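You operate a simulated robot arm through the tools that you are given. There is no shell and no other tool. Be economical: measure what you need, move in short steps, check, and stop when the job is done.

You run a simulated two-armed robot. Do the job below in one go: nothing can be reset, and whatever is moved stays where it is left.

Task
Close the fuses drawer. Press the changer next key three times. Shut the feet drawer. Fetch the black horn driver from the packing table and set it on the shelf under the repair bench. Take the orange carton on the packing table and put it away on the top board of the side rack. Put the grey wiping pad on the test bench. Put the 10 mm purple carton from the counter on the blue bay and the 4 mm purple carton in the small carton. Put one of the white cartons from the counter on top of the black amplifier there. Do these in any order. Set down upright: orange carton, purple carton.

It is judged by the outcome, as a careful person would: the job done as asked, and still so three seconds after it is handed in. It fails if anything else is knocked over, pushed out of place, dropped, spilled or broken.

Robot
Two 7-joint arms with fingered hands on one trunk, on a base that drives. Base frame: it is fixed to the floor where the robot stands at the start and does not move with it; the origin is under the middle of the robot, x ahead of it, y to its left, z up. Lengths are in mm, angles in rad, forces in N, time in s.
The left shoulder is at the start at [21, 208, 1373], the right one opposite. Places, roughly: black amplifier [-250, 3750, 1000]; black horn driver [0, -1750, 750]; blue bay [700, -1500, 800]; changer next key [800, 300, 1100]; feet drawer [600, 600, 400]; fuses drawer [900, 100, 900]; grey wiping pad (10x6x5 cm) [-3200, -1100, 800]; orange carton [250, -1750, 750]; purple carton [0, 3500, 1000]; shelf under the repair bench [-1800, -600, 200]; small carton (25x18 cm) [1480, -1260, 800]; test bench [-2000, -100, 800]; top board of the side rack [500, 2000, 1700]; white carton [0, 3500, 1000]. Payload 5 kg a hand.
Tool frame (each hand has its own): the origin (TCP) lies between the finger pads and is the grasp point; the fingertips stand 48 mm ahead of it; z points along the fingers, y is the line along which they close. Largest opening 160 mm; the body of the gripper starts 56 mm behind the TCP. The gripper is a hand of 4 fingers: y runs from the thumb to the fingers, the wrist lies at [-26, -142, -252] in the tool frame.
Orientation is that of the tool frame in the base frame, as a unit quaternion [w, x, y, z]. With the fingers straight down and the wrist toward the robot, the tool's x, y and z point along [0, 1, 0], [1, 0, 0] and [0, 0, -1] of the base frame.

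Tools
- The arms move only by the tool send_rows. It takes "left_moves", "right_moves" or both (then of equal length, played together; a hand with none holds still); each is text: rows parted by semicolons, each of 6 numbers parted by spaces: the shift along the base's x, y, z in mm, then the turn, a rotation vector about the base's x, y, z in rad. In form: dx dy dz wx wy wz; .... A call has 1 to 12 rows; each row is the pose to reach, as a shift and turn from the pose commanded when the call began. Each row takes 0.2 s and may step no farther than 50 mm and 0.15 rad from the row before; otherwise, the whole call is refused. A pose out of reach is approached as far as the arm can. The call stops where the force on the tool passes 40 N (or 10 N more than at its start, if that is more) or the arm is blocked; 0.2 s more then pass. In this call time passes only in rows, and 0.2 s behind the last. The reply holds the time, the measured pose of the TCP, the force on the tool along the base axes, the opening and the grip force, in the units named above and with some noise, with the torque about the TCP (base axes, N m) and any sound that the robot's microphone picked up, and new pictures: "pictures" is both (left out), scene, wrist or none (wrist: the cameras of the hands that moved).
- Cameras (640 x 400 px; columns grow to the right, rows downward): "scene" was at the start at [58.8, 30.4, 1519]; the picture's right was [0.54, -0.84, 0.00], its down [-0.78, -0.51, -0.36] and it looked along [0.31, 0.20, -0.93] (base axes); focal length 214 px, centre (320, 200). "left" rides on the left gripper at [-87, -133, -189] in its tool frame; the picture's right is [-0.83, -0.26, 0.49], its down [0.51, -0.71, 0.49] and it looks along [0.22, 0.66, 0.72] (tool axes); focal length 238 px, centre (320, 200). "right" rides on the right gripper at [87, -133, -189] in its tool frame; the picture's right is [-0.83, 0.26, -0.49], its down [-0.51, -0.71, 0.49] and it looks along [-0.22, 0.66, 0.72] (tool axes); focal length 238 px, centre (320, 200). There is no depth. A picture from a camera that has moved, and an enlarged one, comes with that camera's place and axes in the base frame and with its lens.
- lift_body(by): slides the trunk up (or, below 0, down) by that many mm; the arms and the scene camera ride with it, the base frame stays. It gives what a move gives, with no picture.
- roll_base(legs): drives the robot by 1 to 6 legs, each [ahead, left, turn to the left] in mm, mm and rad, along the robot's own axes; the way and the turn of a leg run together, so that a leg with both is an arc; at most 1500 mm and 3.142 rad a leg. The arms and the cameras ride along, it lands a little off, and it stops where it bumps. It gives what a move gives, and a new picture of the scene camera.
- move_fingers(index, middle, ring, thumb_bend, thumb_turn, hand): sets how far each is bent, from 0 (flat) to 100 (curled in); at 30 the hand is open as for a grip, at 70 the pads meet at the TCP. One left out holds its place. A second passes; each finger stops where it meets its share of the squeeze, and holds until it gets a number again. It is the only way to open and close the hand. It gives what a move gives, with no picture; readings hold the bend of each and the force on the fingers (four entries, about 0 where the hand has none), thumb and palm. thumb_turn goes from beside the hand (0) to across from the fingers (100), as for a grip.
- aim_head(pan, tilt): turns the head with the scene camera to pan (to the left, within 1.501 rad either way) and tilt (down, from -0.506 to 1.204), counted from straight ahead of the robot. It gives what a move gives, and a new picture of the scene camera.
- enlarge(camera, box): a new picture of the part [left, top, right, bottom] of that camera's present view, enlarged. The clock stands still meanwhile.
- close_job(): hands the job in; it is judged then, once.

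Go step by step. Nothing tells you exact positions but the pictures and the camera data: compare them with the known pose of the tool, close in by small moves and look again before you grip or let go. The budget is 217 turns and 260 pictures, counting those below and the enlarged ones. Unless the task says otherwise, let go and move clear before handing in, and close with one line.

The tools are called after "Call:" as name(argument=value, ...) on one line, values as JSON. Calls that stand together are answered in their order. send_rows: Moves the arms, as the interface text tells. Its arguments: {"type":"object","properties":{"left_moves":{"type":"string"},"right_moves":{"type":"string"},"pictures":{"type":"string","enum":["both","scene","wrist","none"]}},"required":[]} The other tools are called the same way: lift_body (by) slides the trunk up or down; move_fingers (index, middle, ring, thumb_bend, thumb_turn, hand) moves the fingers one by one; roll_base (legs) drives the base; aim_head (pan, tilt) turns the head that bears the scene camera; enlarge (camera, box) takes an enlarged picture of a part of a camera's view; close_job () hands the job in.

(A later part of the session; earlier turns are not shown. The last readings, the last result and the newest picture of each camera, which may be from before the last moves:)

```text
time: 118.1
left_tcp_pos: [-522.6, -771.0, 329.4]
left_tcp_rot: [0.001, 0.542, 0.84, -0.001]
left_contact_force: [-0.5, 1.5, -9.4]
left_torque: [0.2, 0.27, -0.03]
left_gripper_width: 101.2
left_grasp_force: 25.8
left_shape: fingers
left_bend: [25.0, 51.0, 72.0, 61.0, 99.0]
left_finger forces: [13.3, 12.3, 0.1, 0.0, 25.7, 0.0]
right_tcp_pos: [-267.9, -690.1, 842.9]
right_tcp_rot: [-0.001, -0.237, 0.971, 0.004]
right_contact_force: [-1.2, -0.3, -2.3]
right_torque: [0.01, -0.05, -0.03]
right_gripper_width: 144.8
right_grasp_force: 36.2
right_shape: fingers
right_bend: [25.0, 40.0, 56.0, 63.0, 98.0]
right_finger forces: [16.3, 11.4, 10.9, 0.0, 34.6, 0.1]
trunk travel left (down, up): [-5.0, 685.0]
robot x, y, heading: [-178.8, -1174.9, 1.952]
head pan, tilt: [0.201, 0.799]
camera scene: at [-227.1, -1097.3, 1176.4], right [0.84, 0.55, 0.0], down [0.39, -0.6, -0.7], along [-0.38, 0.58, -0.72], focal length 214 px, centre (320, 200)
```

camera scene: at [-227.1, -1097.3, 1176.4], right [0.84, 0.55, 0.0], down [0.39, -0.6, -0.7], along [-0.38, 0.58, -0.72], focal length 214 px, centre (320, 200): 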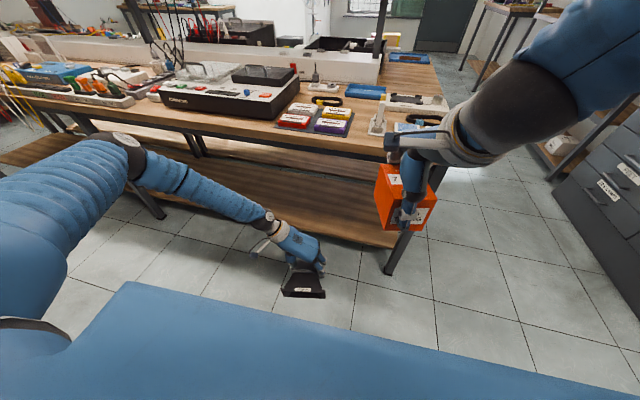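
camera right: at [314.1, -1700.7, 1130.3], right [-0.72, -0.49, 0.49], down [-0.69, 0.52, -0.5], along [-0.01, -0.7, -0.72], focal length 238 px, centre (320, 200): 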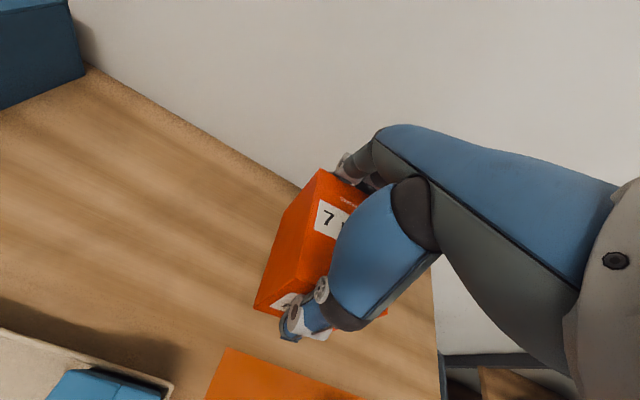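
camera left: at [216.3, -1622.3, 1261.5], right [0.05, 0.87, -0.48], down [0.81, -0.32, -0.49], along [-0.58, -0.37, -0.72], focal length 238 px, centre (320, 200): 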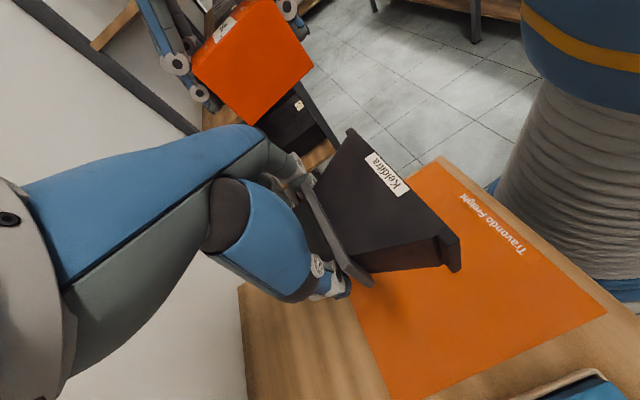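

The shelf top is about z 190 with its front edge set back roughly 95 mm. I'll swing the hand back to wrist-toward-robot so the wrist stays outside the bench while the driver goes in sideways.

Call:
send_rows(left_moves="-3 8 0 0 0 .143; -7 17 0 0 0 .286; -10 25 0 0 0 .428; -13 34 0 0 0 .571; -17 42 0 0 0 .714; -20 50 0 0 0 .857; -23 59 0 0 0 1.0; -27 67 0 0 0 1.142; -30 76 0 0 0 1.285; -33 84 0 0 0 1.428; -37 93 0 0 0 1.571", pictures="both")

```text
time: 120.5
left_tcp_pos: [-560.0, -677.9, 330.5]
left_tcp_rot: [0.001, -0.212, 0.977, -0.001]
left_contact_force: [-0.9, -0.5, -10.2]
left_torque: [-0.24, 0.23, 0.01]
left_gripper_width: 101.0
left_grasp_force: 25.4
left_shape: fingers
left_bend: [25.0, 51.0, 72.0, 61.0, 99.0]
left_finger forces: [13.2, 12.2, 0.0, 0.0, 25.6, 0.1]
right_tcp_pos: [-268.2, -691.9, 841.7]
right_tcp_rot: [-0.002, -0.238, 0.971, 0.005]
right_contact_force: [-0.1, 0.5, -1.8]
right_torque: [0.02, 0.03, 0.0]
right_gripper_width: 144.6
right_grasp_force: 36.9
right_shape: fingers
right_bend: [25.0, 40.0, 56.0, 63.0, 98.0]
right_finger forces: [16.1, 11.4, 11.1, 0.0, 34.5, 0.0]
trunk travel left (down, up): [-5.0, 685.0]
robot x, y, heading: [-178.0, -1173.5, 1.952]
head pan, tilt: [0.201, 0.799]
camera scene: at [-226.5, -1097.2, 1176.5], right [0.84, 0.55, 0.0], down [0.39, -0.6, -0.7], along [-0.38, 0.58, -0.72], focal length 214 px, centre (320, 200)
camera left: at [-425.9, -762.2, 520.2], right [0.87, 0.11, -0.49], down [-0.17, -0.86, -0.49], along [-0.47, 0.5, -0.73], focal length 238 px, centre (320, 200)
```

scene: 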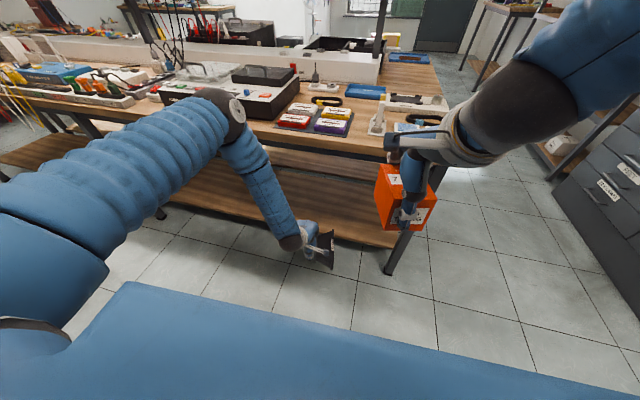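
left: 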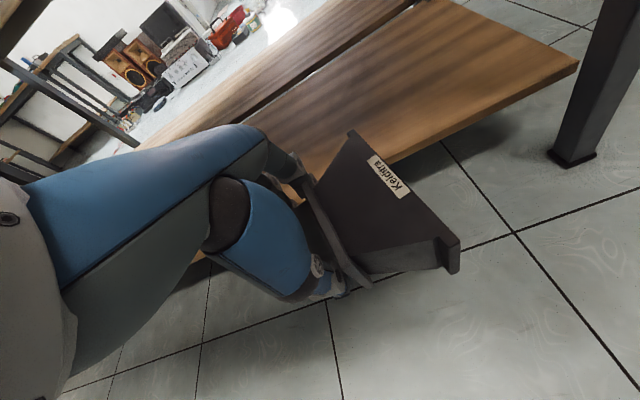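

The driver is level and its axis now runs along the bench. I'll ease the base 90 mm forward, then extend the arm in over the shelf while raising the carton hand for clearance.

Call:
roll_base(legs=[[90, 0, 0]])

Call:
send_rows(left_moves="-13 33 0 0 0 0; -27 67 0 0 0 0; -40 100 0 0 0 0; -53 133 -10 0 0 0; -67 167 -20 0 0 0", right_moves="0 0 25 0 0 0; 0 0 50 0 0 0; 0 0 75 0 0 0; 0 0 100 0 0 0; 0 0 125 0 0 0", pictures="both")

```text
time: 121.6
left_tcp_pos: [-593.5, -594.1, 329.6]
left_tcp_rot: [0.001, -0.211, 0.978, -0.002]
left_contact_force: [0.9, 0.7, -10.5]
left_torque: [-0.27, 0.27, 0.02]
left_gripper_width: 101.2
left_grasp_force: 25.6
left_shape: fingers
left_bend: [25.0, 51.0, 72.0, 61.0, 99.0]
left_finger forces: [13.3, 12.2, 0.0, 0.1, 25.7, 0.0]
right_tcp_pos: [-301.7, -607.1, 840.8]
right_tcp_rot: [0.0, -0.237, 0.972, 0.004]
right_contact_force: [-0.4, 0.7, -2.6]
right_torque: [-0.07, -0.03, -0.01]
right_gripper_width: 145.1
right_grasp_force: 36.7
right_shape: fingers
right_bend: [25.0, 40.0, 56.0, 63.0, 98.0]
right_finger forces: [16.2, 11.5, 10.8, 0.0, 34.5, 0.1]
trunk travel left (down, up): [-5.0, 685.0]
robot x, y, heading: [-216.3, -1089.8, 1.951]
head pan, tilt: [0.201, 0.799]
camera scene: at [-260.7, -1012.3, 1176.4], right [0.84, 0.55, 0.0], down [0.39, -0.6, -0.7], along [-0.38, 0.58, -0.72], focal length 214 px, centre (320, 200)
```

scene: 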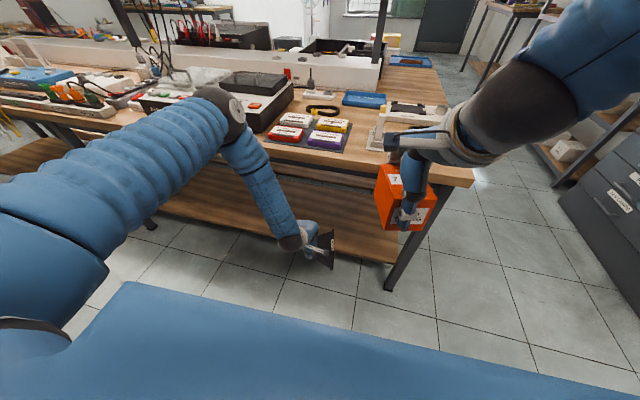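

```text
time: 122.8
left_tcp_pos: [-658.7, -427.4, 308.9]
left_tcp_rot: [0.002, -0.211, 0.978, -0.002]
left_contact_force: [1.2, -0.7, -11.4]
left_torque: [-0.22, 0.35, 0.0]
left_gripper_width: 101.2
left_grasp_force: 25.2
left_shape: fingers
left_bend: [25.0, 51.0, 72.0, 61.0, 99.0]
left_finger forces: [13.1, 11.9, 0.1, 0.1, 25.6, 0.0]
right_tcp_pos: [-301.4, -607.0, 967.1]
right_tcp_rot: [-0.001, -0.237, 0.972, 0.004]
right_contact_force: [0.0, -0.2, -2.2]
right_torque: [0.0, -0.01, 0.01]
right_gripper_width: 144.4
right_grasp_force: 36.2
right_shape: fingers
right_bend: [25.0, 40.0, 56.0, 63.0, 98.0]
right_finger forces: [15.6, 11.1, 11.1, 0.1, 33.2, 0.1]
trunk travel left (down, up): [-5.0, 685.0]
robot x, y, heading: [-212.9, -1093.8, 1.949]
head pan, tilt: [0.201, 0.799]
camera scene: at [-260.2, -1012.8, 1176.5], right [0.84, 0.55, 0.0], down [0.39, -0.6, -0.7], along [-0.38, 0.58, -0.72], focal length 214 px, centre (320, 200)
camera right: at [-315.9, -765.9, 1154.6], right [0.62, 0.61, 0.49], down [0.77, -0.39, -0.5], along [-0.11, 0.69, -0.72], focal length 238 px, centre (320, 200)
camera left: at [-525.9, -511.1, 499.4], right [0.87, 0.1, -0.48], down [-0.17, -0.86, -0.49], along [-0.47, 0.5, -0.73], focal length 238 px, centre (320, 200)
```

scene: 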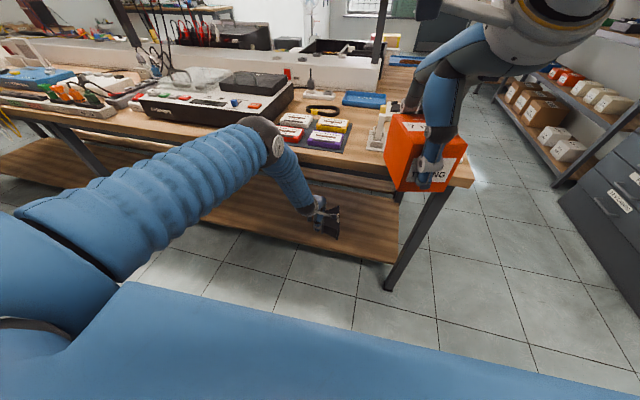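
right: 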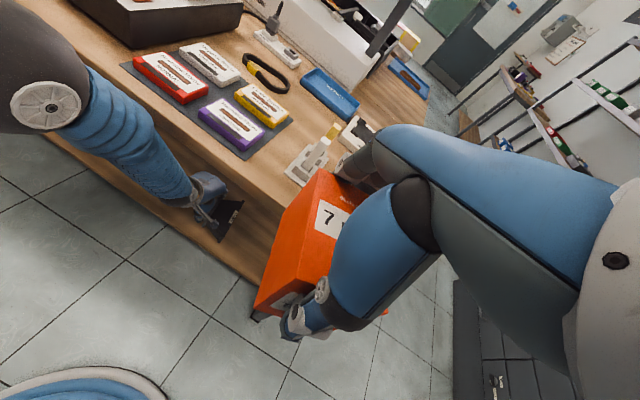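
left: 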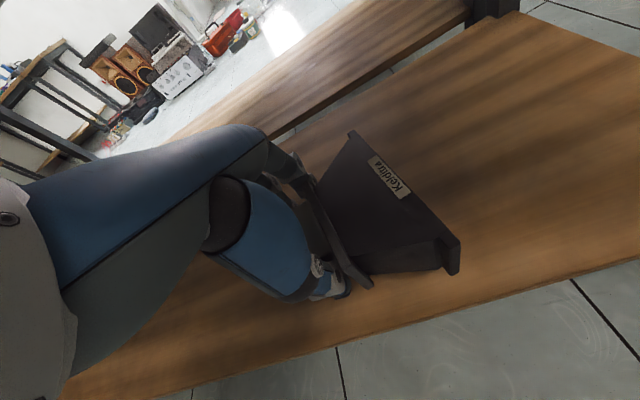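

The driver is fully over the shelf. I'll move 15 mm further in and lower it gently.

Call:
send_rows(left_moves="-3 7 -10 0 0 0; -6 14 -22 0 0 0; -6 14 -34 0 0 0; -6 14 -42 0 0 0; -6 14 -48 0 0 0", pictures="wrist")

```text
time: 124.0
left_tcp_pos: [-664.4, -414.0, 260.9]
left_tcp_rot: [0.0, -0.21, 0.978, -0.003]
left_contact_force: [0.2, -0.6, -9.6]
left_torque: [-0.25, 0.26, 0.02]
left_gripper_width: 101.2
left_grasp_force: 24.9
left_shape: fingers
left_bend: [25.0, 51.0, 72.0, 61.0, 99.0]
left_finger forces: [13.2, 12.0, 0.0, 0.0, 25.6, 0.0]
right_tcp_pos: [-302.5, -607.2, 967.3]
right_tcp_rot: [-0.001, -0.237, 0.972, 0.004]
right_contact_force: [0.7, -0.2, -1.6]
right_torque: [0.01, 0.01, 0.01]
right_gripper_width: 144.9
right_grasp_force: 35.4
right_shape: fingers
right_bend: [25.0, 40.0, 56.0, 63.0, 98.0]
right_finger forces: [15.5, 11.2, 11.0, 0.0, 33.0, 0.1]
trunk travel left (down, up): [-5.0, 685.0]
robot x, y, heading: [-213.1, -1092.6, 1.948]
head pan, tilt: [0.201, 0.799]
camera left: at [-532.0, -497.6, 451.9], right [0.87, 0.11, -0.48], down [-0.17, -0.86, -0.49], along [-0.47, 0.5, -0.73], focal length 238 px, centre (320, 200)
```

left: 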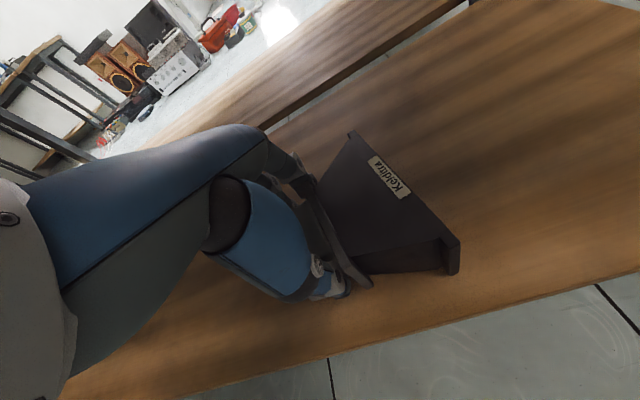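

Call:
send_rows(left_moves="0 0 -5 0 0 0; 0 0 -9 0 0 0; 0 0 -13 0 0 0; 0 0 -16 0 0 0", pictures="none")

```text
time: 125.0
left_tcp_pos: [-665.8, -412.2, 245.9]
left_tcp_rot: [0.0, -0.212, 0.977, -0.002]
left_contact_force: [-0.4, 0.3, -8.6]
left_torque: [-0.27, 0.02, 0.04]
left_gripper_width: 101.1
left_grasp_force: 25.1
left_shape: fingers
left_bend: [25.0, 51.0, 72.0, 61.0, 99.0]
left_finger forces: [13.8, 11.5, 0.0, 0.0, 25.3, 0.1]
right_tcp_pos: [-302.6, -607.2, 968.8]
right_tcp_rot: [-0.001, -0.237, 0.972, 0.004]
right_contact_force: [0.0, -0.7, -2.0]
right_torque: [0.02, -0.01, 0.01]
right_gripper_width: 144.9
right_grasp_force: 35.5
right_shape: fingers
right_bend: [25.0, 40.0, 56.0, 63.0, 98.0]
right_finger forces: [15.7, 11.1, 11.1, 0.0, 33.1, 0.0]
trunk travel left (down, up): [-5.0, 685.0]
robot x, y, heading: [-211.4, -1087.9, 1.954]
head pan, tilt: [0.201, 0.799]
```

Force has just begun to drop, with slight torque changes, so the horn is about to touch. I'll continue in tiny steps.

Call:
send_rows(left_moves="0 0 -3 0 0 0; 0 0 -5 0 0 0; 0 0 -7 0 0 0; 0 0 -7 0 0 0", pictures="wrist")

```text
time: 126.0
left_tcp_pos: [-666.2, -412.1, 240.0]
left_tcp_rot: [0.0, -0.211, 0.977, -0.001]
left_contact_force: [-2.7, 1.4, -0.9]
left_torque: [-0.21, -0.57, 0.19]
left_gripper_width: 101.1
left_grasp_force: 25.1
left_shape: fingers
left_bend: [25.0, 51.0, 72.0, 61.0, 99.0]
left_finger forces: [16.6, 10.3, 0.0, 0.1, 23.7, 0.1]
right_tcp_pos: [-303.2, -608.1, 967.2]
right_tcp_rot: [-0.001, -0.237, 0.971, 0.005]
right_contact_force: [0.3, -0.2, -1.5]
right_torque: [-0.01, -0.05, -0.01]
right_gripper_width: 144.9
right_grasp_force: 35.6
right_shape: fingers
right_bend: [25.0, 40.0, 56.0, 63.0, 98.0]
right_finger forces: [15.6, 11.2, 11.1, 0.0, 33.0, 0.0]
trunk travel left (down, up): [-5.0, 685.0]
robot x, y, heading: [-214.1, -1088.3, 1.954]
head pan, tilt: [0.201, 0.799]
camera left: at [-532.8, -496.9, 429.5], right [0.87, 0.11, -0.49], down [-0.17, -0.86, -0.49], along [-0.47, 0.51, -0.72], focal length 238 px, centre (320, 200)
```

left: 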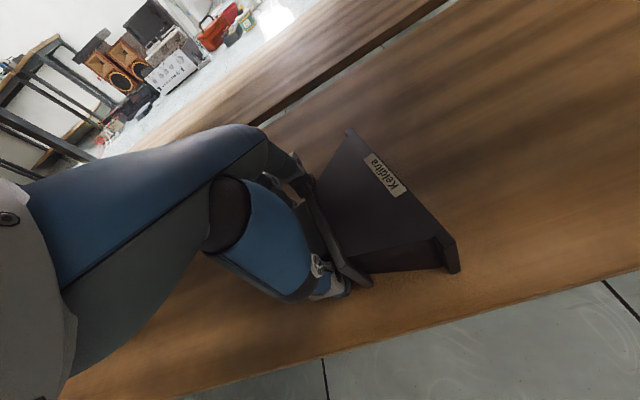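

The weight is now on the shelf. I'll ease down 3 mm more and release.

Call:
send_rows(left_moves="0 0 -2 0 0 0; 0 0 -3 0 0 0", pictures="none")

Call:
move_fingers(hand="left", index=25, middle=40, ring=40, thumb_bend=45)

Call:
move_fingers(hand="left", index=20, middle=25, ring=25, thumb_bend=30)

Call:
enlarge(camera="left", box=[0, 0, 640, 400])

```text
time: 126.6
left_tcp_pos: [-665.5, -411.6, 236.8]
left_tcp_rot: [-0.001, -0.211, 0.978, 0.0]
left_contact_force: [-0.6, 0.4, 12.7]
left_torque: [-0.8, -0.82, 0.13]
left_gripper_width: 101.1
left_grasp_force: 27.7
left_shape: fingers
left_bend: [25.0, 51.0, 72.0, 61.0, 99.0]
left_finger forces: [17.8, 10.4, 0.0, 0.1, 27.4, 0.1]
right_tcp_pos: [-300.8, -608.5, 968.4]
right_tcp_rot: [-0.001, -0.237, 0.971, 0.005]
right_contact_force: [0.3, 0.6, -0.8]
right_torque: [0.0, 0.01, 0.0]
right_gripper_width: 144.8
right_grasp_force: 35.9
right_shape: fingers
right_bend: [25.0, 40.0, 56.0, 63.0, 98.0]
right_finger forces: [15.5, 11.0, 11.1, 0.0, 33.0, 0.1]
trunk travel left (down, up): [-5.0, 685.0]
robot x, y, heading: [-213.5, -1087.3, 1.95]
head pan, tilt: [0.201, 0.799]
```

```text
time: 127.6
left_tcp_pos: [-665.3, -411.9, 235.6]
left_tcp_rot: [0.0, -0.21, 0.978, -0.002]
left_contact_force: [-0.9, 1.2, 0.1]
left_torque: [0.0, 0.02, -0.01]
left_gripper_width: 153.2
left_grasp_force: 0.1
left_shape: fingers
left_bend: [25.0, 40.0, 40.0, 45.0, 97.0]
left_finger forces: [0.0, 0.1, 0.0, 0.1, 0.0, 0.0]
right_tcp_pos: [-300.4, -608.5, 968.3]
right_tcp_rot: [-0.001, -0.237, 0.971, 0.005]
right_contact_force: [-1.3, 0.2, -2.0]
right_torque: [0.03, 0.0, -0.01]
right_gripper_width: 145.0
right_grasp_force: 35.6
right_shape: fingers
right_bend: [25.0, 40.0, 56.0, 63.0, 98.0]
right_finger forces: [15.6, 11.2, 11.2, 0.0, 33.2, 0.0]
trunk travel left (down, up): [-5.0, 685.0]
robot x, y, heading: [-214.4, -1089.9, 1.952]
head pan, tilt: [0.201, 0.799]
```

```text
time: 128.6
left_tcp_pos: [-666.0, -412.5, 235.9]
left_tcp_rot: [0.0, -0.211, 0.978, -0.001]
left_contact_force: [0.0, 0.0, 0.5]
left_torque: [0.01, 0.03, -0.05]
left_gripper_width: 194.1
left_grasp_force: 0.1
left_shape: fingers
left_bend: [20.0, 25.0, 25.0, 30.0, 96.0]
left_finger forces: [0.0, 0.0, 0.1, 0.0, 0.0, 0.0]
right_tcp_pos: [-301.6, -607.0, 967.7]
right_tcp_rot: [-0.001, -0.236, 0.972, 0.006]
right_contact_force: [-0.3, 0.9, -2.1]
right_torque: [0.03, 0.01, 0.0]
right_gripper_width: 144.6
right_grasp_force: 35.6
right_shape: fingers
right_bend: [25.0, 40.0, 56.0, 63.0, 98.0]
right_finger forces: [15.6, 11.1, 11.2, 0.0, 33.1, 0.0]
trunk travel left (down, up): [-5.0, 685.0]
robot x, y, heading: [-210.4, -1091.1, 1.955]
head pan, tilt: [0.201, 0.799]
```

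```text
1.00 times, centred on (320, 200) of left (not enlarged: the box is as wide or as high as the picture)
camera zoom: at [-532.5, -497.5, 426.1], right [0.87, 0.11, -0.49], down [-0.17, -0.86, -0.49], along [-0.47, 0.51, -0.72], focal length 238 px, centre (320, 200)
```

zoom: 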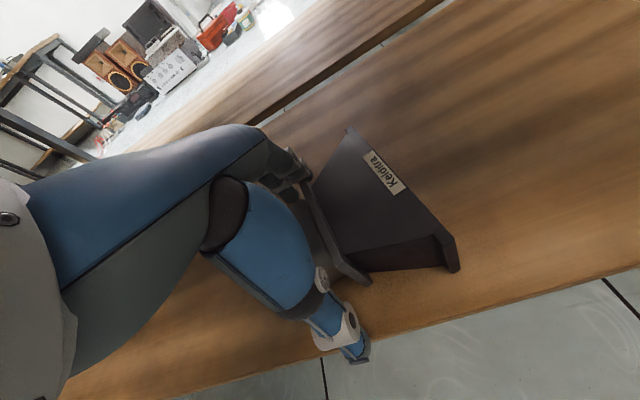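

The driver sits on the shelf. I'll slide the hand off sideways past the block end, then back out from under the bench.

Call:
send_rows(left_moves="0 0 12 0 0 0; -37 -15 25 0 0 0; -74 -30 30 0 0 0; -111 -45 30 0 0 0; -140 -56 40 0 0 0; -124 -99 45 0 0 0; -107 -142 45 0 0 0; -90 -185 45 0 0 0; -73 -228 45 0 0 0; -56 -271 45 0 0 0; -45 -305 45 0 0 0", pictures="wrist")

```text
time: 131.0
left_tcp_pos: [-711.1, -717.2, 280.2]
left_tcp_rot: [0.001, -0.211, 0.978, -0.001]
left_contact_force: [-0.8, 1.2, 1.0]
left_torque: [-0.13, -0.02, -0.01]
left_gripper_width: 194.2
left_grasp_force: 0.0
left_shape: fingers
left_bend: [20.0, 25.0, 25.0, 30.0, 96.0]
left_finger forces: [0.0, 0.1, 0.0, 0.0, 0.0, 0.0]
right_tcp_pos: [-301.3, -607.2, 967.5]
right_tcp_rot: [-0.002, -0.238, 0.971, 0.005]
right_contact_force: [-0.2, 0.4, -1.8]
right_torque: [0.03, -0.01, 0.0]
right_gripper_width: 144.4
right_grasp_force: 34.9
right_shape: fingers
right_bend: [25.0, 40.0, 56.0, 63.0, 98.0]
right_finger forces: [15.6, 11.1, 11.0, 0.0, 33.1, 0.0]
trunk travel left (down, up): [-5.0, 685.0]
robot x, y, heading: [-215.8, -1086.2, 1.956]
head pan, tilt: [0.201, 0.799]
camera left: at [-577.8, -802.4, 471.0], right [0.87, 0.11, -0.49], down [-0.17, -0.85, -0.49], along [-0.47, 0.51, -0.72], focal length 238 px, centre (320, 200)
```

left: 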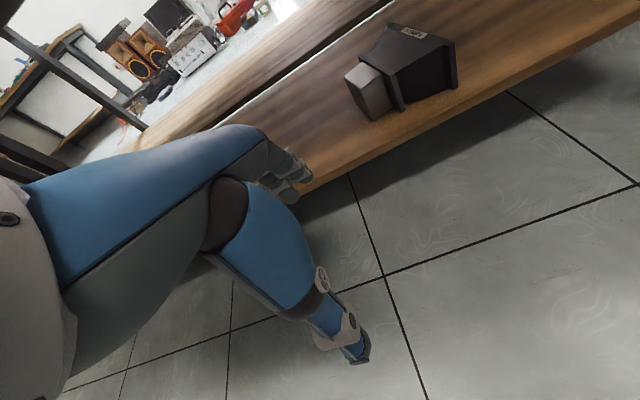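

The driver rests squarely on the shelf. I'll back off, raise the trunk and the left hand, and look west along the aisle for the wiping pad.

Call:
roll_base(legs=[[-90, 0, 0]])

Call:
lift_body(by=400)

Call:
send_rows(left_moves="5 -12 45 0 0 0; 9 -23 90 0 0 0; 14 -35 135 0 0 0; 18 -46 180 0 0 0; 20 -50 225 0 0 0; 20 -50 270 0 0 0; 20 -50 315 0 0 0; 20 -50 360 0 0 0; 20 -50 405 0 0 0; 20 -50 450 0 0 0; 20 -50 495 0 0 0", pictures="none")

Call:
aim_head(pan=1.3, tilt=0.3)

```text
time: 132.1
left_tcp_pos: [-677.8, -802.8, 281.5]
left_tcp_rot: [0.0, -0.211, 0.978, -0.001]
left_contact_force: [0.2, -0.2, 0.2]
left_torque: [0.03, 0.04, 0.03]
left_gripper_width: 194.1
left_grasp_force: 0.1
left_shape: fingers
left_bend: [20.0, 25.0, 25.0, 30.0, 96.0]
left_finger forces: [0.1, 0.0, 0.0, 0.0, 0.0, 0.1]
right_tcp_pos: [-268.8, -692.0, 968.3]
right_tcp_rot: [-0.002, -0.237, 0.971, 0.005]
right_contact_force: [0.4, -0.4, -2.2]
right_torque: [0.09, 0.04, -0.01]
right_gripper_width: 144.9
right_grasp_force: 35.6
right_shape: fingers
right_bend: [25.0, 40.0, 56.0, 63.0, 98.0]
right_finger forces: [15.5, 11.1, 11.1, 0.0, 33.1, 0.0]
trunk travel left (down, up): [-5.0, 685.0]
robot x, y, heading: [-180.2, -1170.4, 1.953]
head pan, tilt: [0.201, 0.799]
camera scene: at [-226.2, -1098.3, 1176.7], right [0.84, 0.55, 0.0], down [0.39, -0.6, -0.7], along [-0.38, 0.58, -0.72], focal length 214 px, centre (320, 200)
```

scene: 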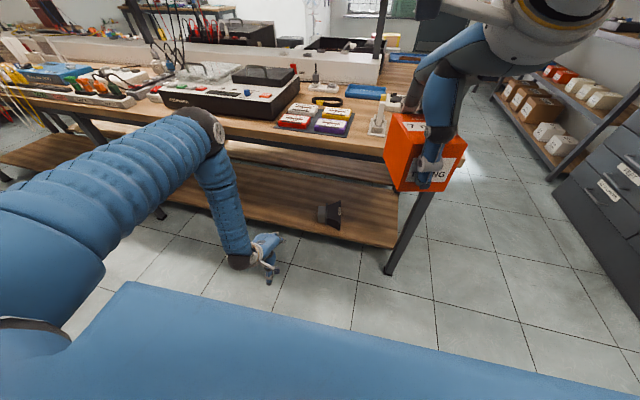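

```text
time: 135.9
left_tcp_pos: [-677.4, -800.8, 679.7]
left_tcp_rot: [0.001, -0.21, 0.978, -0.002]
left_contact_force: [0.6, 0.3, 0.6]
left_torque: [0.01, 0.0, -0.01]
left_gripper_width: 194.1
left_grasp_force: 0.1
left_shape: fingers
left_bend: [20.0, 25.0, 25.0, 30.0, 96.0]
left_finger forces: [0.0, 0.0, 0.0, 0.0, 0.0, 0.0]
right_tcp_pos: [-268.9, -690.9, 1368.4]
right_tcp_rot: [-0.001, -0.237, 0.971, 0.006]
right_contact_force: [0.7, 0.0, -1.1]
right_torque: [0.01, 0.04, -0.01]
right_gripper_width: 144.8
right_grasp_force: 35.6
right_shape: fingers
right_bend: [25.0, 40.0, 56.0, 63.0, 98.0]
right_finger forces: [15.8, 11.1, 11.1, 0.0, 33.0, 0.0]
trunk travel left (down, up): [-405.0, 285.0]
robot x, y, heading: [-178.6, -1176.2, 1.95]
head pan, tilt: [0.201, 0.799]
```

```text
time: 138.3
left_tcp_pos: [-663.4, -842.9, 1176.7]
left_tcp_rot: [0.001, -0.212, 0.977, -0.002]
left_contact_force: [1.5, -1.3, -0.7]
left_torque: [0.16, 0.09, 0.03]
left_gripper_width: 194.2
left_grasp_force: 0.1
left_shape: fingers
left_bend: [20.0, 25.0, 25.0, 30.0, 96.0]
left_finger forces: [0.1, 0.0, 0.0, 0.1, 0.0, 0.1]
left hand out of reach, approached as far as the arm can: row 9, 10, 11
right_tcp_pos: [-267.0, -692.1, 1369.4]
right_tcp_rot: [-0.002, -0.238, 0.971, 0.008]
right_contact_force: [0.5, -1.8, -1.1]
right_torque: [0.12, 0.13, -0.03]
right_gripper_width: 144.9
right_grasp_force: 35.6
right_shape: fingers
right_bend: [25.0, 40.0, 56.0, 63.0, 98.0]
right_finger forces: [15.5, 11.1, 11.0, 0.1, 32.9, 0.0]
trunk travel left (down, up): [-405.0, 285.0]
robot x, y, heading: [-180.8, -1173.7, 1.953]
head pan, tilt: [0.201, 0.799]
```

```text
time: 139.7
left_tcp_pos: [-665.1, -840.8, 1175.5]
left_tcp_rot: [-0.001, -0.212, 0.977, -0.003]
left_contact_force: [-0.2, 0.6, 0.3]
left_torque: [-0.01, 0.01, -0.01]
left_gripper_width: 194.0
left_grasp_force: 0.1
left_shape: fingers
left_bend: [20.0, 25.0, 25.0, 30.0, 96.0]
left_finger forces: [0.0, 0.0, 0.0, 0.0, 0.0, 0.1]
right_tcp_pos: [-269.4, -691.8, 1368.3]
right_tcp_rot: [-0.001, -0.238, 0.971, 0.005]
right_contact_force: [-0.5, 0.6, -3.3]
right_torque: [0.0, -0.03, -0.02]
right_gripper_width: 144.8
right_grasp_force: 35.0
right_shape: fingers
right_bend: [25.0, 40.0, 56.0, 63.0, 98.0]
right_finger forces: [15.7, 11.1, 11.0, 0.0, 32.9, 0.0]
trunk travel left (down, up): [-405.0, 285.0]
robot x, y, heading: [-179.1, -1175.4, 1.955]
head pan, tilt: [1.3, 0.3]
camera scene: at [-275.2, -1174.8, 1620.9], right [-0.11, 0.99, 0.0], down [0.29, 0.03, -0.96], along [-0.95, -0.11, -0.3], focal length 214 px, centre (320, 200)
```

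scene: 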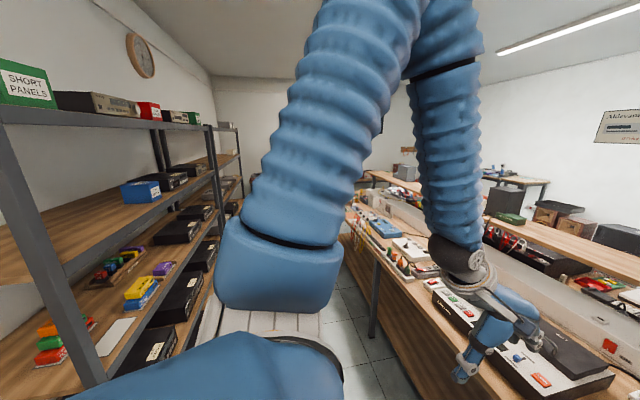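

The aisle between racks and bench is about 1.1 m wide. I'll turn to face along it and drive down its middle in stages.

Call:
roll_base(legs=[[0, 0, 1.565], [1000, -100, 0]])

Call:
aim_head(pan=0, tilt=0.35)

```text
time: 148.7
left_tcp_pos: [-1503.0, -1906.5, 1175.5]
left_tcp_rot: [-0.002, 0.833, -0.554, 0.001]
left_contact_force: [-0.3, -0.1, -0.9]
left_torque: [0.01, -0.03, -0.01]
left_gripper_width: 194.0
left_grasp_force: 0.0
left_shape: fingers
left_bend: [20.0, 25.0, 25.0, 30.0, 96.0]
left_finger forces: [0.0, 0.0, 0.0, 0.0, 0.0, 0.0]
right_tcp_pos: [-1641.1, -1506.1, 1368.2]
right_tcp_rot: [0.005, 0.848, -0.53, -0.003]
right_contact_force: [-1.8, 0.2, -1.7]
right_torque: [0.01, 0.01, 0.01]
right_gripper_width: 144.6
right_grasp_force: 34.0
right_shape: fingers
right_bend: [25.0, 40.0, 56.0, 63.0, 98.0]
right_finger forces: [15.0, 10.9, 11.0, 0.0, 31.6, 0.0]
trunk travel left (down, up): [-405.0, 285.0]
robot x, y, heading: [-1151.1, -1429.6, -2.787]
head pan, tilt: [1.3, 0.3]
camera scene: at [-1156.2, -1527.2, 1621.0], right [-1.0, -0.08, 0.0], down [-0.02, 0.29, -0.96], along [0.08, -0.95, -0.3], focal length 214 px, centre (320, 200)
```

scene: 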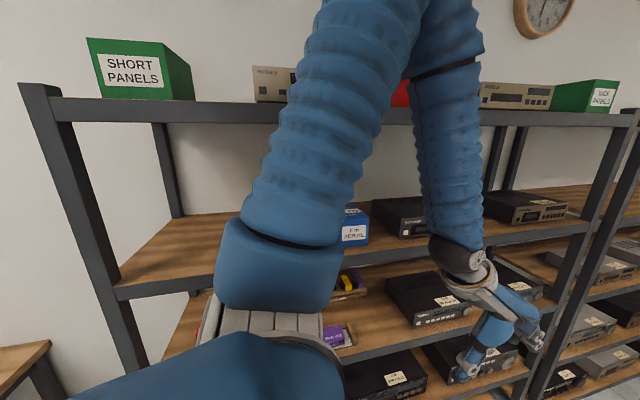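

```text
time: 150.1
left_tcp_pos: [-1504.0, -1904.5, 1175.6]
left_tcp_rot: [-0.002, 0.833, -0.554, 0.001]
left_contact_force: [0.5, 0.3, -1.1]
left_torque: [-0.02, 0.0, 0.01]
left_gripper_width: 194.1
left_grasp_force: 0.0
left_shape: fingers
left_bend: [20.0, 25.0, 25.0, 30.0, 96.0]
left_finger forces: [0.0, 0.0, 0.0, 0.0, 0.0, 0.1]
right_tcp_pos: [-1640.2, -1505.4, 1367.9]
right_tcp_rot: [0.005, 0.848, -0.53, -0.003]
right_contact_force: [-0.3, 0.1, -1.6]
right_torque: [0.01, 0.0, -0.03]
right_gripper_width: 144.6
right_grasp_force: 34.0
right_shape: fingers
right_bend: [25.0, 40.0, 56.0, 63.0, 98.0]
right_finger forces: [15.0, 10.9, 11.1, 0.0, 31.6, 0.1]
trunk travel left (down, up): [-405.0, 285.0]
robot x, y, heading: [-1158.6, -1429.2, -2.789]
head pan, tilt: [0.0, 0.351]
camera scene: at [-1251.0, -1466.4, 1616.2], right [-0.35, 0.94, 0.0], down [0.32, 0.12, -0.94], along [-0.88, -0.33, -0.34], focal length 214 px, centre (320, 200)
```

scene: 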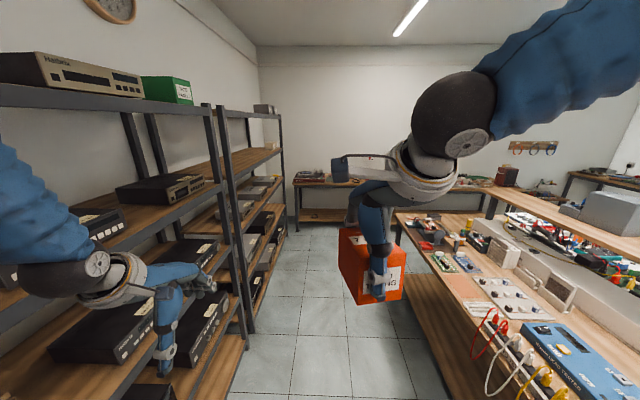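

The aisle is clear ahead, and a table stands along the far wall. I'll bring the left hand inward and zoom in on the far table.

Call:
send_rows(left_moves="-15 38 0 0 0 0; -30 76 0 0 0 0; -45 114 0 0 0 0; -55 140 0 0 0 0", pictures="none")

Call:
enlarge(camera="scene", box=[270, 130, 530, 292])

```text
time: 151.1
left_tcp_pos: [-1558.4, -1763.7, 1175.7]
left_tcp_rot: [-0.002, 0.833, -0.553, 0.001]
left_contact_force: [-0.6, 0.8, -0.2]
left_torque: [-0.1, -0.06, 0.0]
left_gripper_width: 194.1
left_grasp_force: 0.0
left_shape: fingers
left_bend: [20.0, 25.0, 25.0, 30.0, 96.0]
left_finger forces: [0.0, 0.0, 0.0, 0.0, 0.1, 0.1]
right_tcp_pos: [-1641.4, -1504.3, 1368.8]
right_tcp_rot: [0.005, 0.847, -0.531, -0.003]
right_contact_force: [-1.0, 0.5, -2.3]
right_torque: [-0.08, -0.01, 0.01]
right_gripper_width: 144.5
right_grasp_force: 34.4
right_shape: fingers
right_bend: [25.0, 40.0, 56.0, 63.0, 98.0]
right_finger forces: [15.0, 10.9, 11.2, 0.0, 31.5, 0.0]
trunk travel left (down, up): [-405.0, 285.0]
robot x, y, heading: [-1155.2, -1429.0, -2.79]
head pan, tilt: [0.0, 0.351]
```

```text
2.46 times, centred on (400, 211) of scene
camera zoom: at [-1251.8, -1464.6, 1616.2], right [-0.35, 0.94, 0.0], down [0.32, 0.12, -0.94], along [-0.88, -0.33, -0.34], focal length 528 px, centre (123, 173)
```

zoom: 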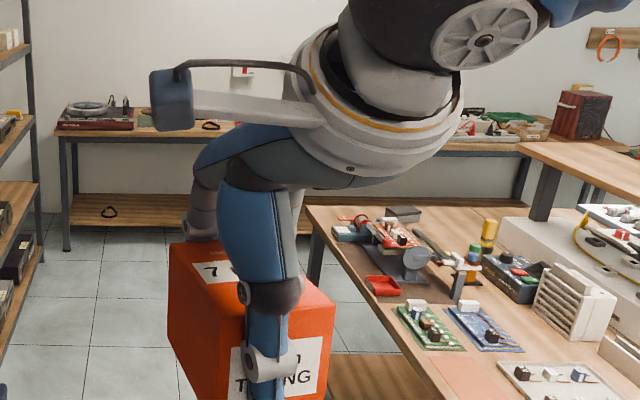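

The grey pad is on the near bench's far end, around (−3240, −1126), and the bench front runs at 0.32 rad. I'll drive on down the aisle to its west end.

Call:
roll_base(legs=[[1200, -70, 0], [1000, -60, 0]])

Call:
aim_head(pan=-1.1, tilt=0.5)

```text
time: 162.0
left_tcp_pos: [-3656.3, -2409.0, 1175.1]
left_tcp_rot: [-0.002, 0.835, -0.551, 0.001]
left_contact_force: [0.0, 0.0, 0.6]
left_torque: [0.0, -0.02, 0.02]
left_gripper_width: 194.1
left_grasp_force: 0.1
left_shape: fingers
left_bend: [20.0, 25.0, 25.0, 30.0, 96.0]
left_finger forces: [0.0, 0.1, 0.0, 0.0, 0.1, 0.0]
right_tcp_pos: [-3741.3, -2150.0, 1367.7]
right_tcp_rot: [0.004, 0.849, -0.528, -0.003]
right_contact_force: [-0.8, -0.1, -2.7]
right_torque: [0.02, 0.02, 0.02]
right_gripper_width: 144.5
right_grasp_force: 34.7
right_shape: fingers
right_bend: [25.0, 40.0, 56.0, 63.0, 98.0]
right_finger forces: [15.0, 10.9, 11.0, 0.1, 31.6, 0.1]
trunk travel left (down, up): [-405.0, 285.0]
robot x, y, heading: [-3258.1, -2069.4, -2.781]
head pan, tilt: [0.0, 0.351]
camera scene: at [-3352.5, -2107.0, 1616.2], right [-0.35, 0.94, 0.0], down [0.32, 0.12, -0.94], along [-0.88, -0.33, -0.34], focal length 214 px, centre (320, 200)
```

scene: 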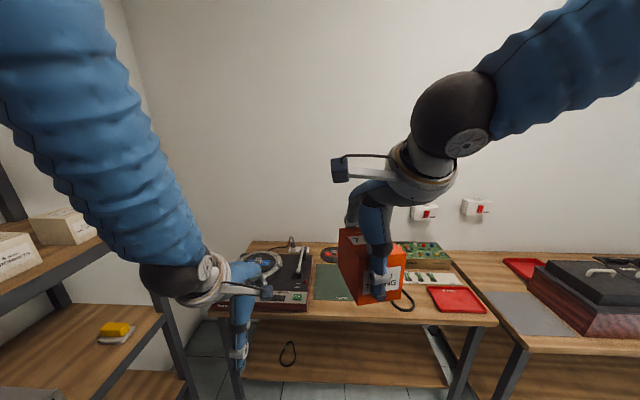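

```text
time: 163.3
left_tcp_pos: [-3655.8, -2410.6, 1175.5]
left_tcp_rot: [-0.002, 0.835, -0.55, 0.002]
left_contact_force: [0.7, 1.0, -0.4]
left_torque: [-0.03, 0.0, 0.02]
left_gripper_width: 194.3
left_grasp_force: 0.1
left_shape: fingers
left_bend: [20.0, 25.0, 25.0, 30.0, 96.0]
left_finger forces: [0.1, 0.0, 0.0, 0.1, 0.1, 0.1]
right_tcp_pos: [-3740.2, -2149.4, 1367.3]
right_tcp_rot: [0.004, 0.85, -0.527, -0.003]
right_contact_force: [0.4, 0.0, -2.2]
right_torque: [0.0, 0.0, 0.01]
right_gripper_width: 144.4
right_grasp_force: 34.0
right_shape: fingers
right_bend: [25.0, 40.0, 56.0, 63.0, 98.0]
right_finger forces: [15.0, 10.9, 11.1, 0.0, 31.6, 0.0]
trunk travel left (down, up): [-405.0, 285.0]
robot x, y, heading: [-3255.9, -2071.7, -2.779]
head pan, tilt: [-1.1, 0.499]
camera scene: at [-3332.4, -2012.8, 1602.6], right [0.67, 0.74, 0.0], down [0.35, -0.32, -0.88], along [-0.65, 0.59, -0.48], focal length 214 px, centre (320, 200)
```

scene: 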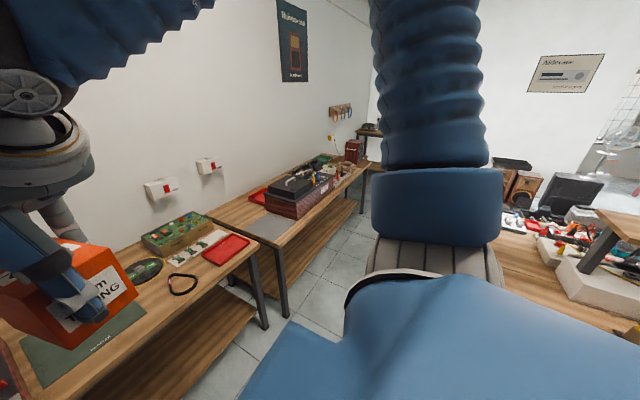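

I'll turn right to face the bench end and look for the pad and the gap.

Call:
roll_base(legs=[[0, 0, -1.6]])

Call:
aim_head(pan=0, tilt=0.55)

```text
time: 167.6
left_tcp_pos: [-3585.8, -1660.8, 1174.1]
left_tcp_rot: [0.0, -0.187, 0.982, -0.003]
left_contact_force: [0.6, 0.3, -0.2]
left_torque: [0.02, 0.04, 0.05]
left_gripper_width: 194.1
left_grasp_force: 0.2
left_shape: fingers
left_bend: [20.0, 25.0, 25.0, 30.0, 96.0]
left_finger forces: [0.0, 0.0, 0.1, 0.0, 0.1, 0.1]
right_tcp_pos: [-3322.3, -1583.7, 1367.8]
right_tcp_rot: [-0.001, -0.214, 0.977, 0.005]
right_contact_force: [0.5, -0.1, -1.1]
right_torque: [-0.03, -0.01, 0.0]
right_gripper_width: 144.2
right_grasp_force: 33.4
right_shape: fingers
right_bend: [26.0, 40.0, 56.0, 63.0, 98.0]
right_finger forces: [14.4, 10.6, 11.3, 0.0, 30.3, 0.1]
trunk travel left (down, up): [-405.0, 285.0]
robot x, y, heading: [-3258.9, -2068.0, 1.907]
head pan, tilt: [-1.1, 0.499]
camera scene: at [-3195.5, -1994.8, 1602.6], right [0.72, -0.69, 0.0], down [-0.33, -0.35, -0.88], along [0.61, 0.63, -0.48], focal length 214 px, centre (320, 200)
```

scene: 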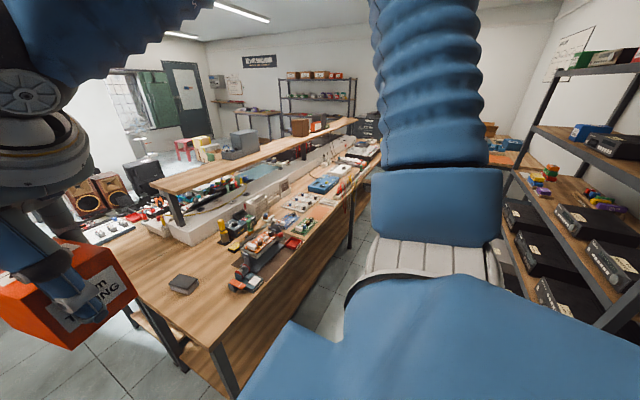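

```text
time: 168.9
left_tcp_pos: [-3584.7, -1661.3, 1174.9]
left_tcp_rot: [0.0, -0.187, 0.982, -0.003]
left_contact_force: [0.2, 0.7, 0.2]
left_torque: [0.0, -0.01, 0.0]
left_gripper_width: 194.4
left_grasp_force: 0.0
left_shape: fingers
left_bend: [20.0, 25.0, 25.0, 30.0, 96.0]
left_finger forces: [0.0, 0.0, 0.0, 0.1, 0.0, 0.0]
right_tcp_pos: [-3323.3, -1583.5, 1367.7]
right_tcp_rot: [-0.001, -0.214, 0.977, 0.005]
right_contact_force: [-0.6, -0.5, -2.9]
right_torque: [-0.01, -0.01, 0.01]
right_gripper_width: 144.3
right_grasp_force: 33.2
right_shape: fingers
right_bend: [26.0, 40.0, 56.0, 63.0, 98.0]
right_finger forces: [14.3, 10.5, 11.4, 0.0, 30.3, 0.0]
trunk travel left (down, up): [-405.0, 285.0]
robot x, y, heading: [-3252.8, -2071.1, 1.907]
head pan, tilt: [0.0, 0.55]
camera scene: at [-3288.1, -1975.5, 1598.0], right [0.94, 0.33, 0.0], down [0.17, -0.49, -0.85], along [-0.28, 0.81, -0.52], focal length 214 px, centre (320, 200)
```

scene: 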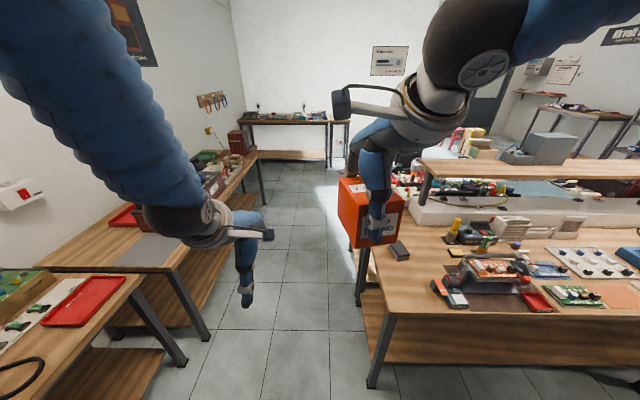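

The pad is at about (−3178, −1145), top z≈857, near the bench's west edge, and the gap west of the bench is about 930 mm wide. I'll shift right so the left hand is in front of the pad.

Call:
roll_base(legs=[[0, -520, 0], [90, 0, 0]])

Call:
aim_head(pan=0.2, tilt=0.7)

Call:
enlarge(camera="left", box=[0, 0, 640, 400])

```text
time: 172.7
left_tcp_pos: [-3115.2, -1402.1, 1175.5]
left_tcp_rot: [0.0, -0.187, 0.982, -0.003]
left_contact_force: [0.1, 0.5, 0.4]
left_torque: [-0.11, -0.05, -0.03]
left_gripper_width: 194.1
left_grasp_force: 0.1
left_shape: fingers
left_bend: [20.0, 25.0, 25.0, 30.0, 96.0]
left_finger forces: [0.1, 0.0, 0.0, 0.0, 0.0, 0.1]
right_tcp_pos: [-2853.0, -1325.7, 1368.7]
right_tcp_rot: [-0.001, -0.212, 0.977, 0.004]
right_contact_force: [-1.2, 1.4, -2.5]
right_torque: [-0.12, 0.0, 0.02]
right_gripper_width: 143.9
right_grasp_force: 33.9
right_shape: fingers
right_bend: [26.0, 40.0, 56.0, 63.0, 98.0]
right_finger forces: [14.5, 10.6, 11.3, 0.1, 30.6, 0.1]
trunk travel left (down, up): [-405.0, 285.0]
robot x, y, heading: [-2784.0, -1812.9, 1.899]
head pan, tilt: [0.0, 0.55]
camera scene: at [-2819.7, -1717.9, 1597.8], right [0.95, 0.33, 0.0], down [0.17, -0.5, -0.85], along [-0.28, 0.81, -0.52], focal length 214 px, centre (320, 200)
```

scene: 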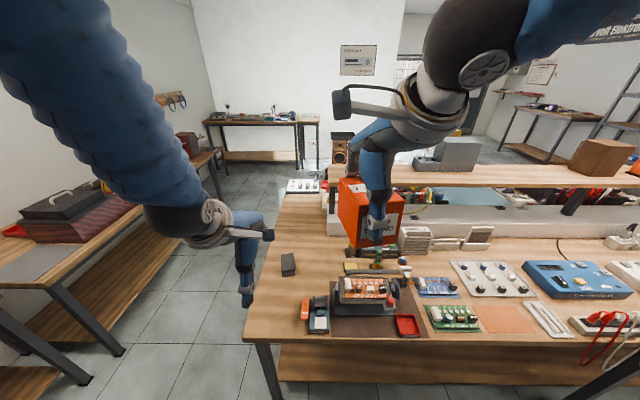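

```text
time: 173.4
left_tcp_pos: [-3116.8, -1404.4, 1174.7]
left_tcp_rot: [0.001, -0.187, 0.982, -0.003]
left_contact_force: [-0.1, -0.4, -1.0]
left_torque: [-0.05, -0.01, -0.01]
left_gripper_width: 194.1
left_grasp_force: 0.0
left_shape: fingers
left_bend: [20.0, 25.0, 25.0, 30.0, 96.0]
left_finger forces: [0.1, 0.0, 0.1, 0.0, 0.1, 0.1]
right_tcp_pos: [-2852.3, -1327.1, 1367.7]
right_tcp_rot: [-0.002, -0.213, 0.977, 0.005]
right_contact_force: [0.4, -0.3, -2.8]
right_torque: [0.02, -0.01, 0.01]
right_gripper_width: 143.9
right_grasp_force: 33.7
right_shape: fingers
right_bend: [26.0, 40.0, 56.0, 63.0, 98.0]
right_finger forces: [14.7, 10.8, 11.4, 0.0, 30.6, 0.0]
trunk travel left (down, up): [-405.0, 285.0]
robot x, y, heading: [-2784.2, -1812.6, 1.901]
head pan, tilt: [0.201, 0.7]
camera scene: at [-2833.6, -1730.9, 1584.8], right [0.86, 0.51, 0.0], down [0.33, -0.56, -0.76], along [-0.39, 0.66, -0.64], focal length 214 px, centre (320, 200)
```

scene: 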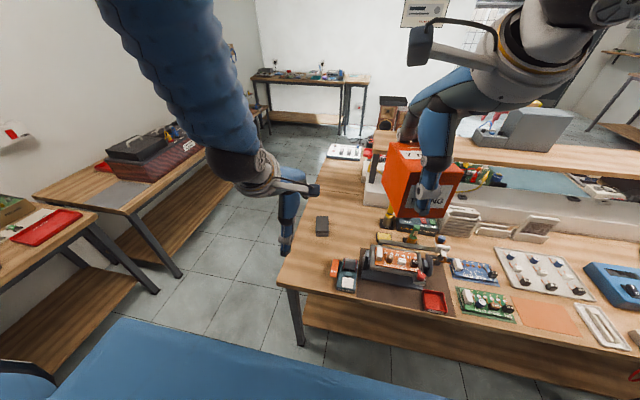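

```text
1.00 times, centred on (320, 200) of left (not enlarged: the box is as wide or as high as the picture)
camera zoom: at [-2986.9, -1494.8, 1366.1], right [0.87, 0.06, -0.48], down [-0.21, -0.85, -0.49], along [-0.44, 0.53, -0.73], focal length 238 px, centre (320, 200)
```

zoom: 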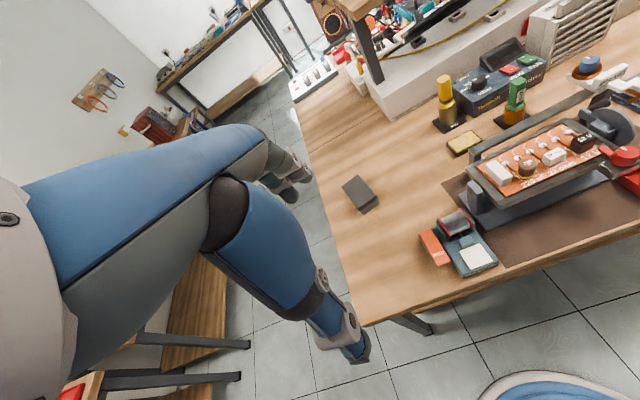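

The pad is at (−3173, −1137), with its long side roughly along my reach. I'll open the left hand, move over it and lower to check.

Call:
move_fingers(hand="left", index=30, middle=30, ring=30, thumb_bend=30)

Call:
send_rows(left_moves="-9 44 0 0 0 .08; -18 88 0 0 0 .16; -28 132 0 0 0 .16; -37 177 0 0 0 .16; -46 221 0 0 0 .16; -56 266 0 0 0 .16; -56 266 -45 0 0 .16; -56 266 -90 0 0 .16; -56 266 -135 0 0 .16; -56 266 -180 0 0 .16; -56 266 -215 0 0 .16", pictures="both")

```text
time: 174.4
left_tcp_pos: [-3115.0, -1403.7, 1175.2]
left_tcp_rot: [0.001, -0.187, 0.982, -0.003]
left_contact_force: [0.0, 0.2, -0.2]
left_torque: [-0.01, -0.01, 0.01]
left_gripper_width: 170.4
left_grasp_force: 0.0
left_shape: fingers
left_bend: [30.0, 30.0, 30.0, 30.0, 96.0]
left_finger forces: [0.0, 0.0, 0.0, 0.0, 0.0, 0.1]
right_tcp_pos: [-2853.6, -1327.6, 1368.6]
right_tcp_rot: [-0.002, -0.213, 0.977, 0.006]
right_contact_force: [-0.6, -0.7, -2.0]
right_torque: [0.02, 0.0, 0.02]
right_gripper_width: 144.2
right_grasp_force: 33.3
right_shape: fingers
right_bend: [26.0, 40.0, 56.0, 63.0, 98.0]
right_finger forces: [14.6, 10.7, 11.5, 0.0, 30.6, 0.1]
trunk travel left (down, up): [-405.0, 285.0]
robot x, y, heading: [-2789.5, -1812.3, 1.905]
head pan, tilt: [0.201, 0.7]
```

```text
time: 176.8
left_tcp_pos: [-3170.4, -1160.2, 950.8]
left_tcp_rot: [0.058, -0.389, 0.919, -0.039]
left_contact_force: [-0.2, 10.1, 5.0]
left_torque: [-0.61, 0.32, -0.74]
left_gripper_width: 170.7
left_grasp_force: 0.0
left_shape: fingers
left_bend: [30.0, 30.0, 30.0, 30.0, 96.0]
left_finger forces: [0.1, 0.1, 0.0, 0.1, 0.0, 0.0]
left hand out of reach, approached as far as the arm can: row 8, 9
right_tcp_pos: [-2852.5, -1328.1, 1368.2]
right_tcp_rot: [-0.002, -0.213, 0.977, 0.005]
right_contact_force: [0.0, 0.2, -1.1]
right_torque: [-0.04, 0.02, 0.03]
right_gripper_width: 144.2
right_grasp_force: 33.3
right_shape: fingers
right_bend: [26.0, 40.0, 56.0, 63.0, 98.0]
right_finger forces: [14.5, 10.6, 11.2, 0.1, 30.5, 0.0]
trunk travel left (down, up): [-405.0, 285.0]
robot x, y, heading: [-2788.6, -1813.5, 1.901]
head pan, tilt: [0.201, 0.7]
camera scene: at [-2833.4, -1730.8, 1584.8], right [0.86, 0.51, 0.0], down [0.33, -0.56, -0.76], along [-0.39, 0.66, -0.64], focal length 214 px, centre (320, 200)
camera left: at [-3042.6, -1185.8, 1160.3], right [0.83, 0.41, -0.39], down [0.22, -0.87, -0.44], along [-0.52, 0.28, -0.81], focal length 238 px, centre (320, 200)
```

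scene: 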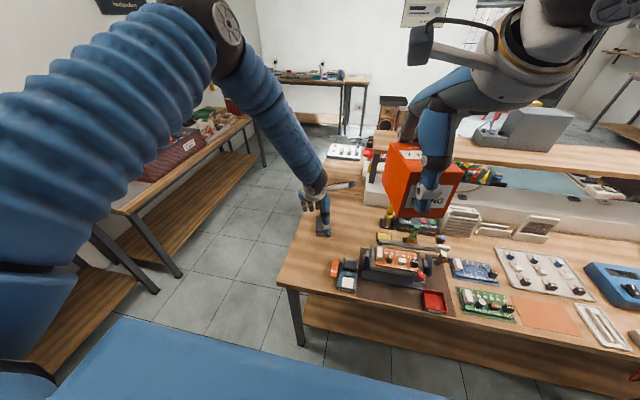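
left: 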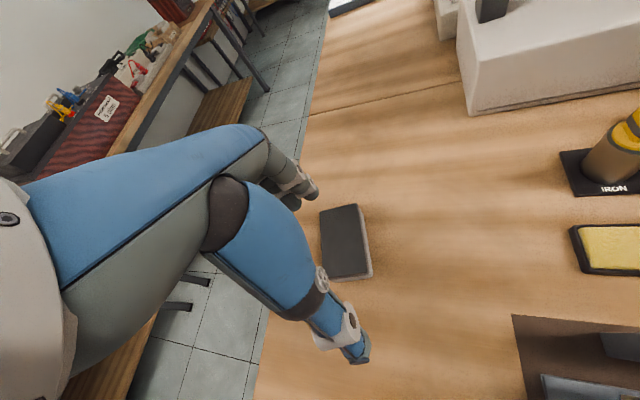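

The arm approximated the pose with some twist. I'll let it settle at the same target and check.

Call:
send_rows(left_moves="0 0 0 0 0 0; 0 0 -10 0 0 0", pictures="none")

```text
time: 177.4
left_tcp_pos: [-3172.1, -1138.4, 950.2]
left_tcp_rot: [0.0, -0.263, 0.965, -0.003]
left_contact_force: [-0.3, 0.8, -0.6]
left_torque: [-0.05, -0.03, 0.01]
left_gripper_width: 170.7
left_grasp_force: 0.0
left_shape: fingers
left_bend: [30.0, 30.0, 30.0, 30.0, 96.0]
left_finger forces: [0.1, 0.1, 0.1, 0.0, 0.0, 0.0]
right_tcp_pos: [-2853.0, -1327.6, 1367.0]
right_tcp_rot: [-0.001, -0.214, 0.977, 0.005]
right_contact_force: [0.9, 1.1, -1.9]
right_torque: [-0.06, 0.04, -0.02]
right_gripper_width: 144.2
right_grasp_force: 33.2
right_shape: fingers
right_bend: [26.0, 40.0, 56.0, 63.0, 98.0]
right_finger forces: [14.7, 10.6, 11.3, 0.1, 30.5, 0.0]
trunk travel left (down, up): [-405.0, 285.0]
robot x, y, heading: [-2791.2, -1817.6, 1.902]
head pan, tilt: [0.201, 0.7]
```

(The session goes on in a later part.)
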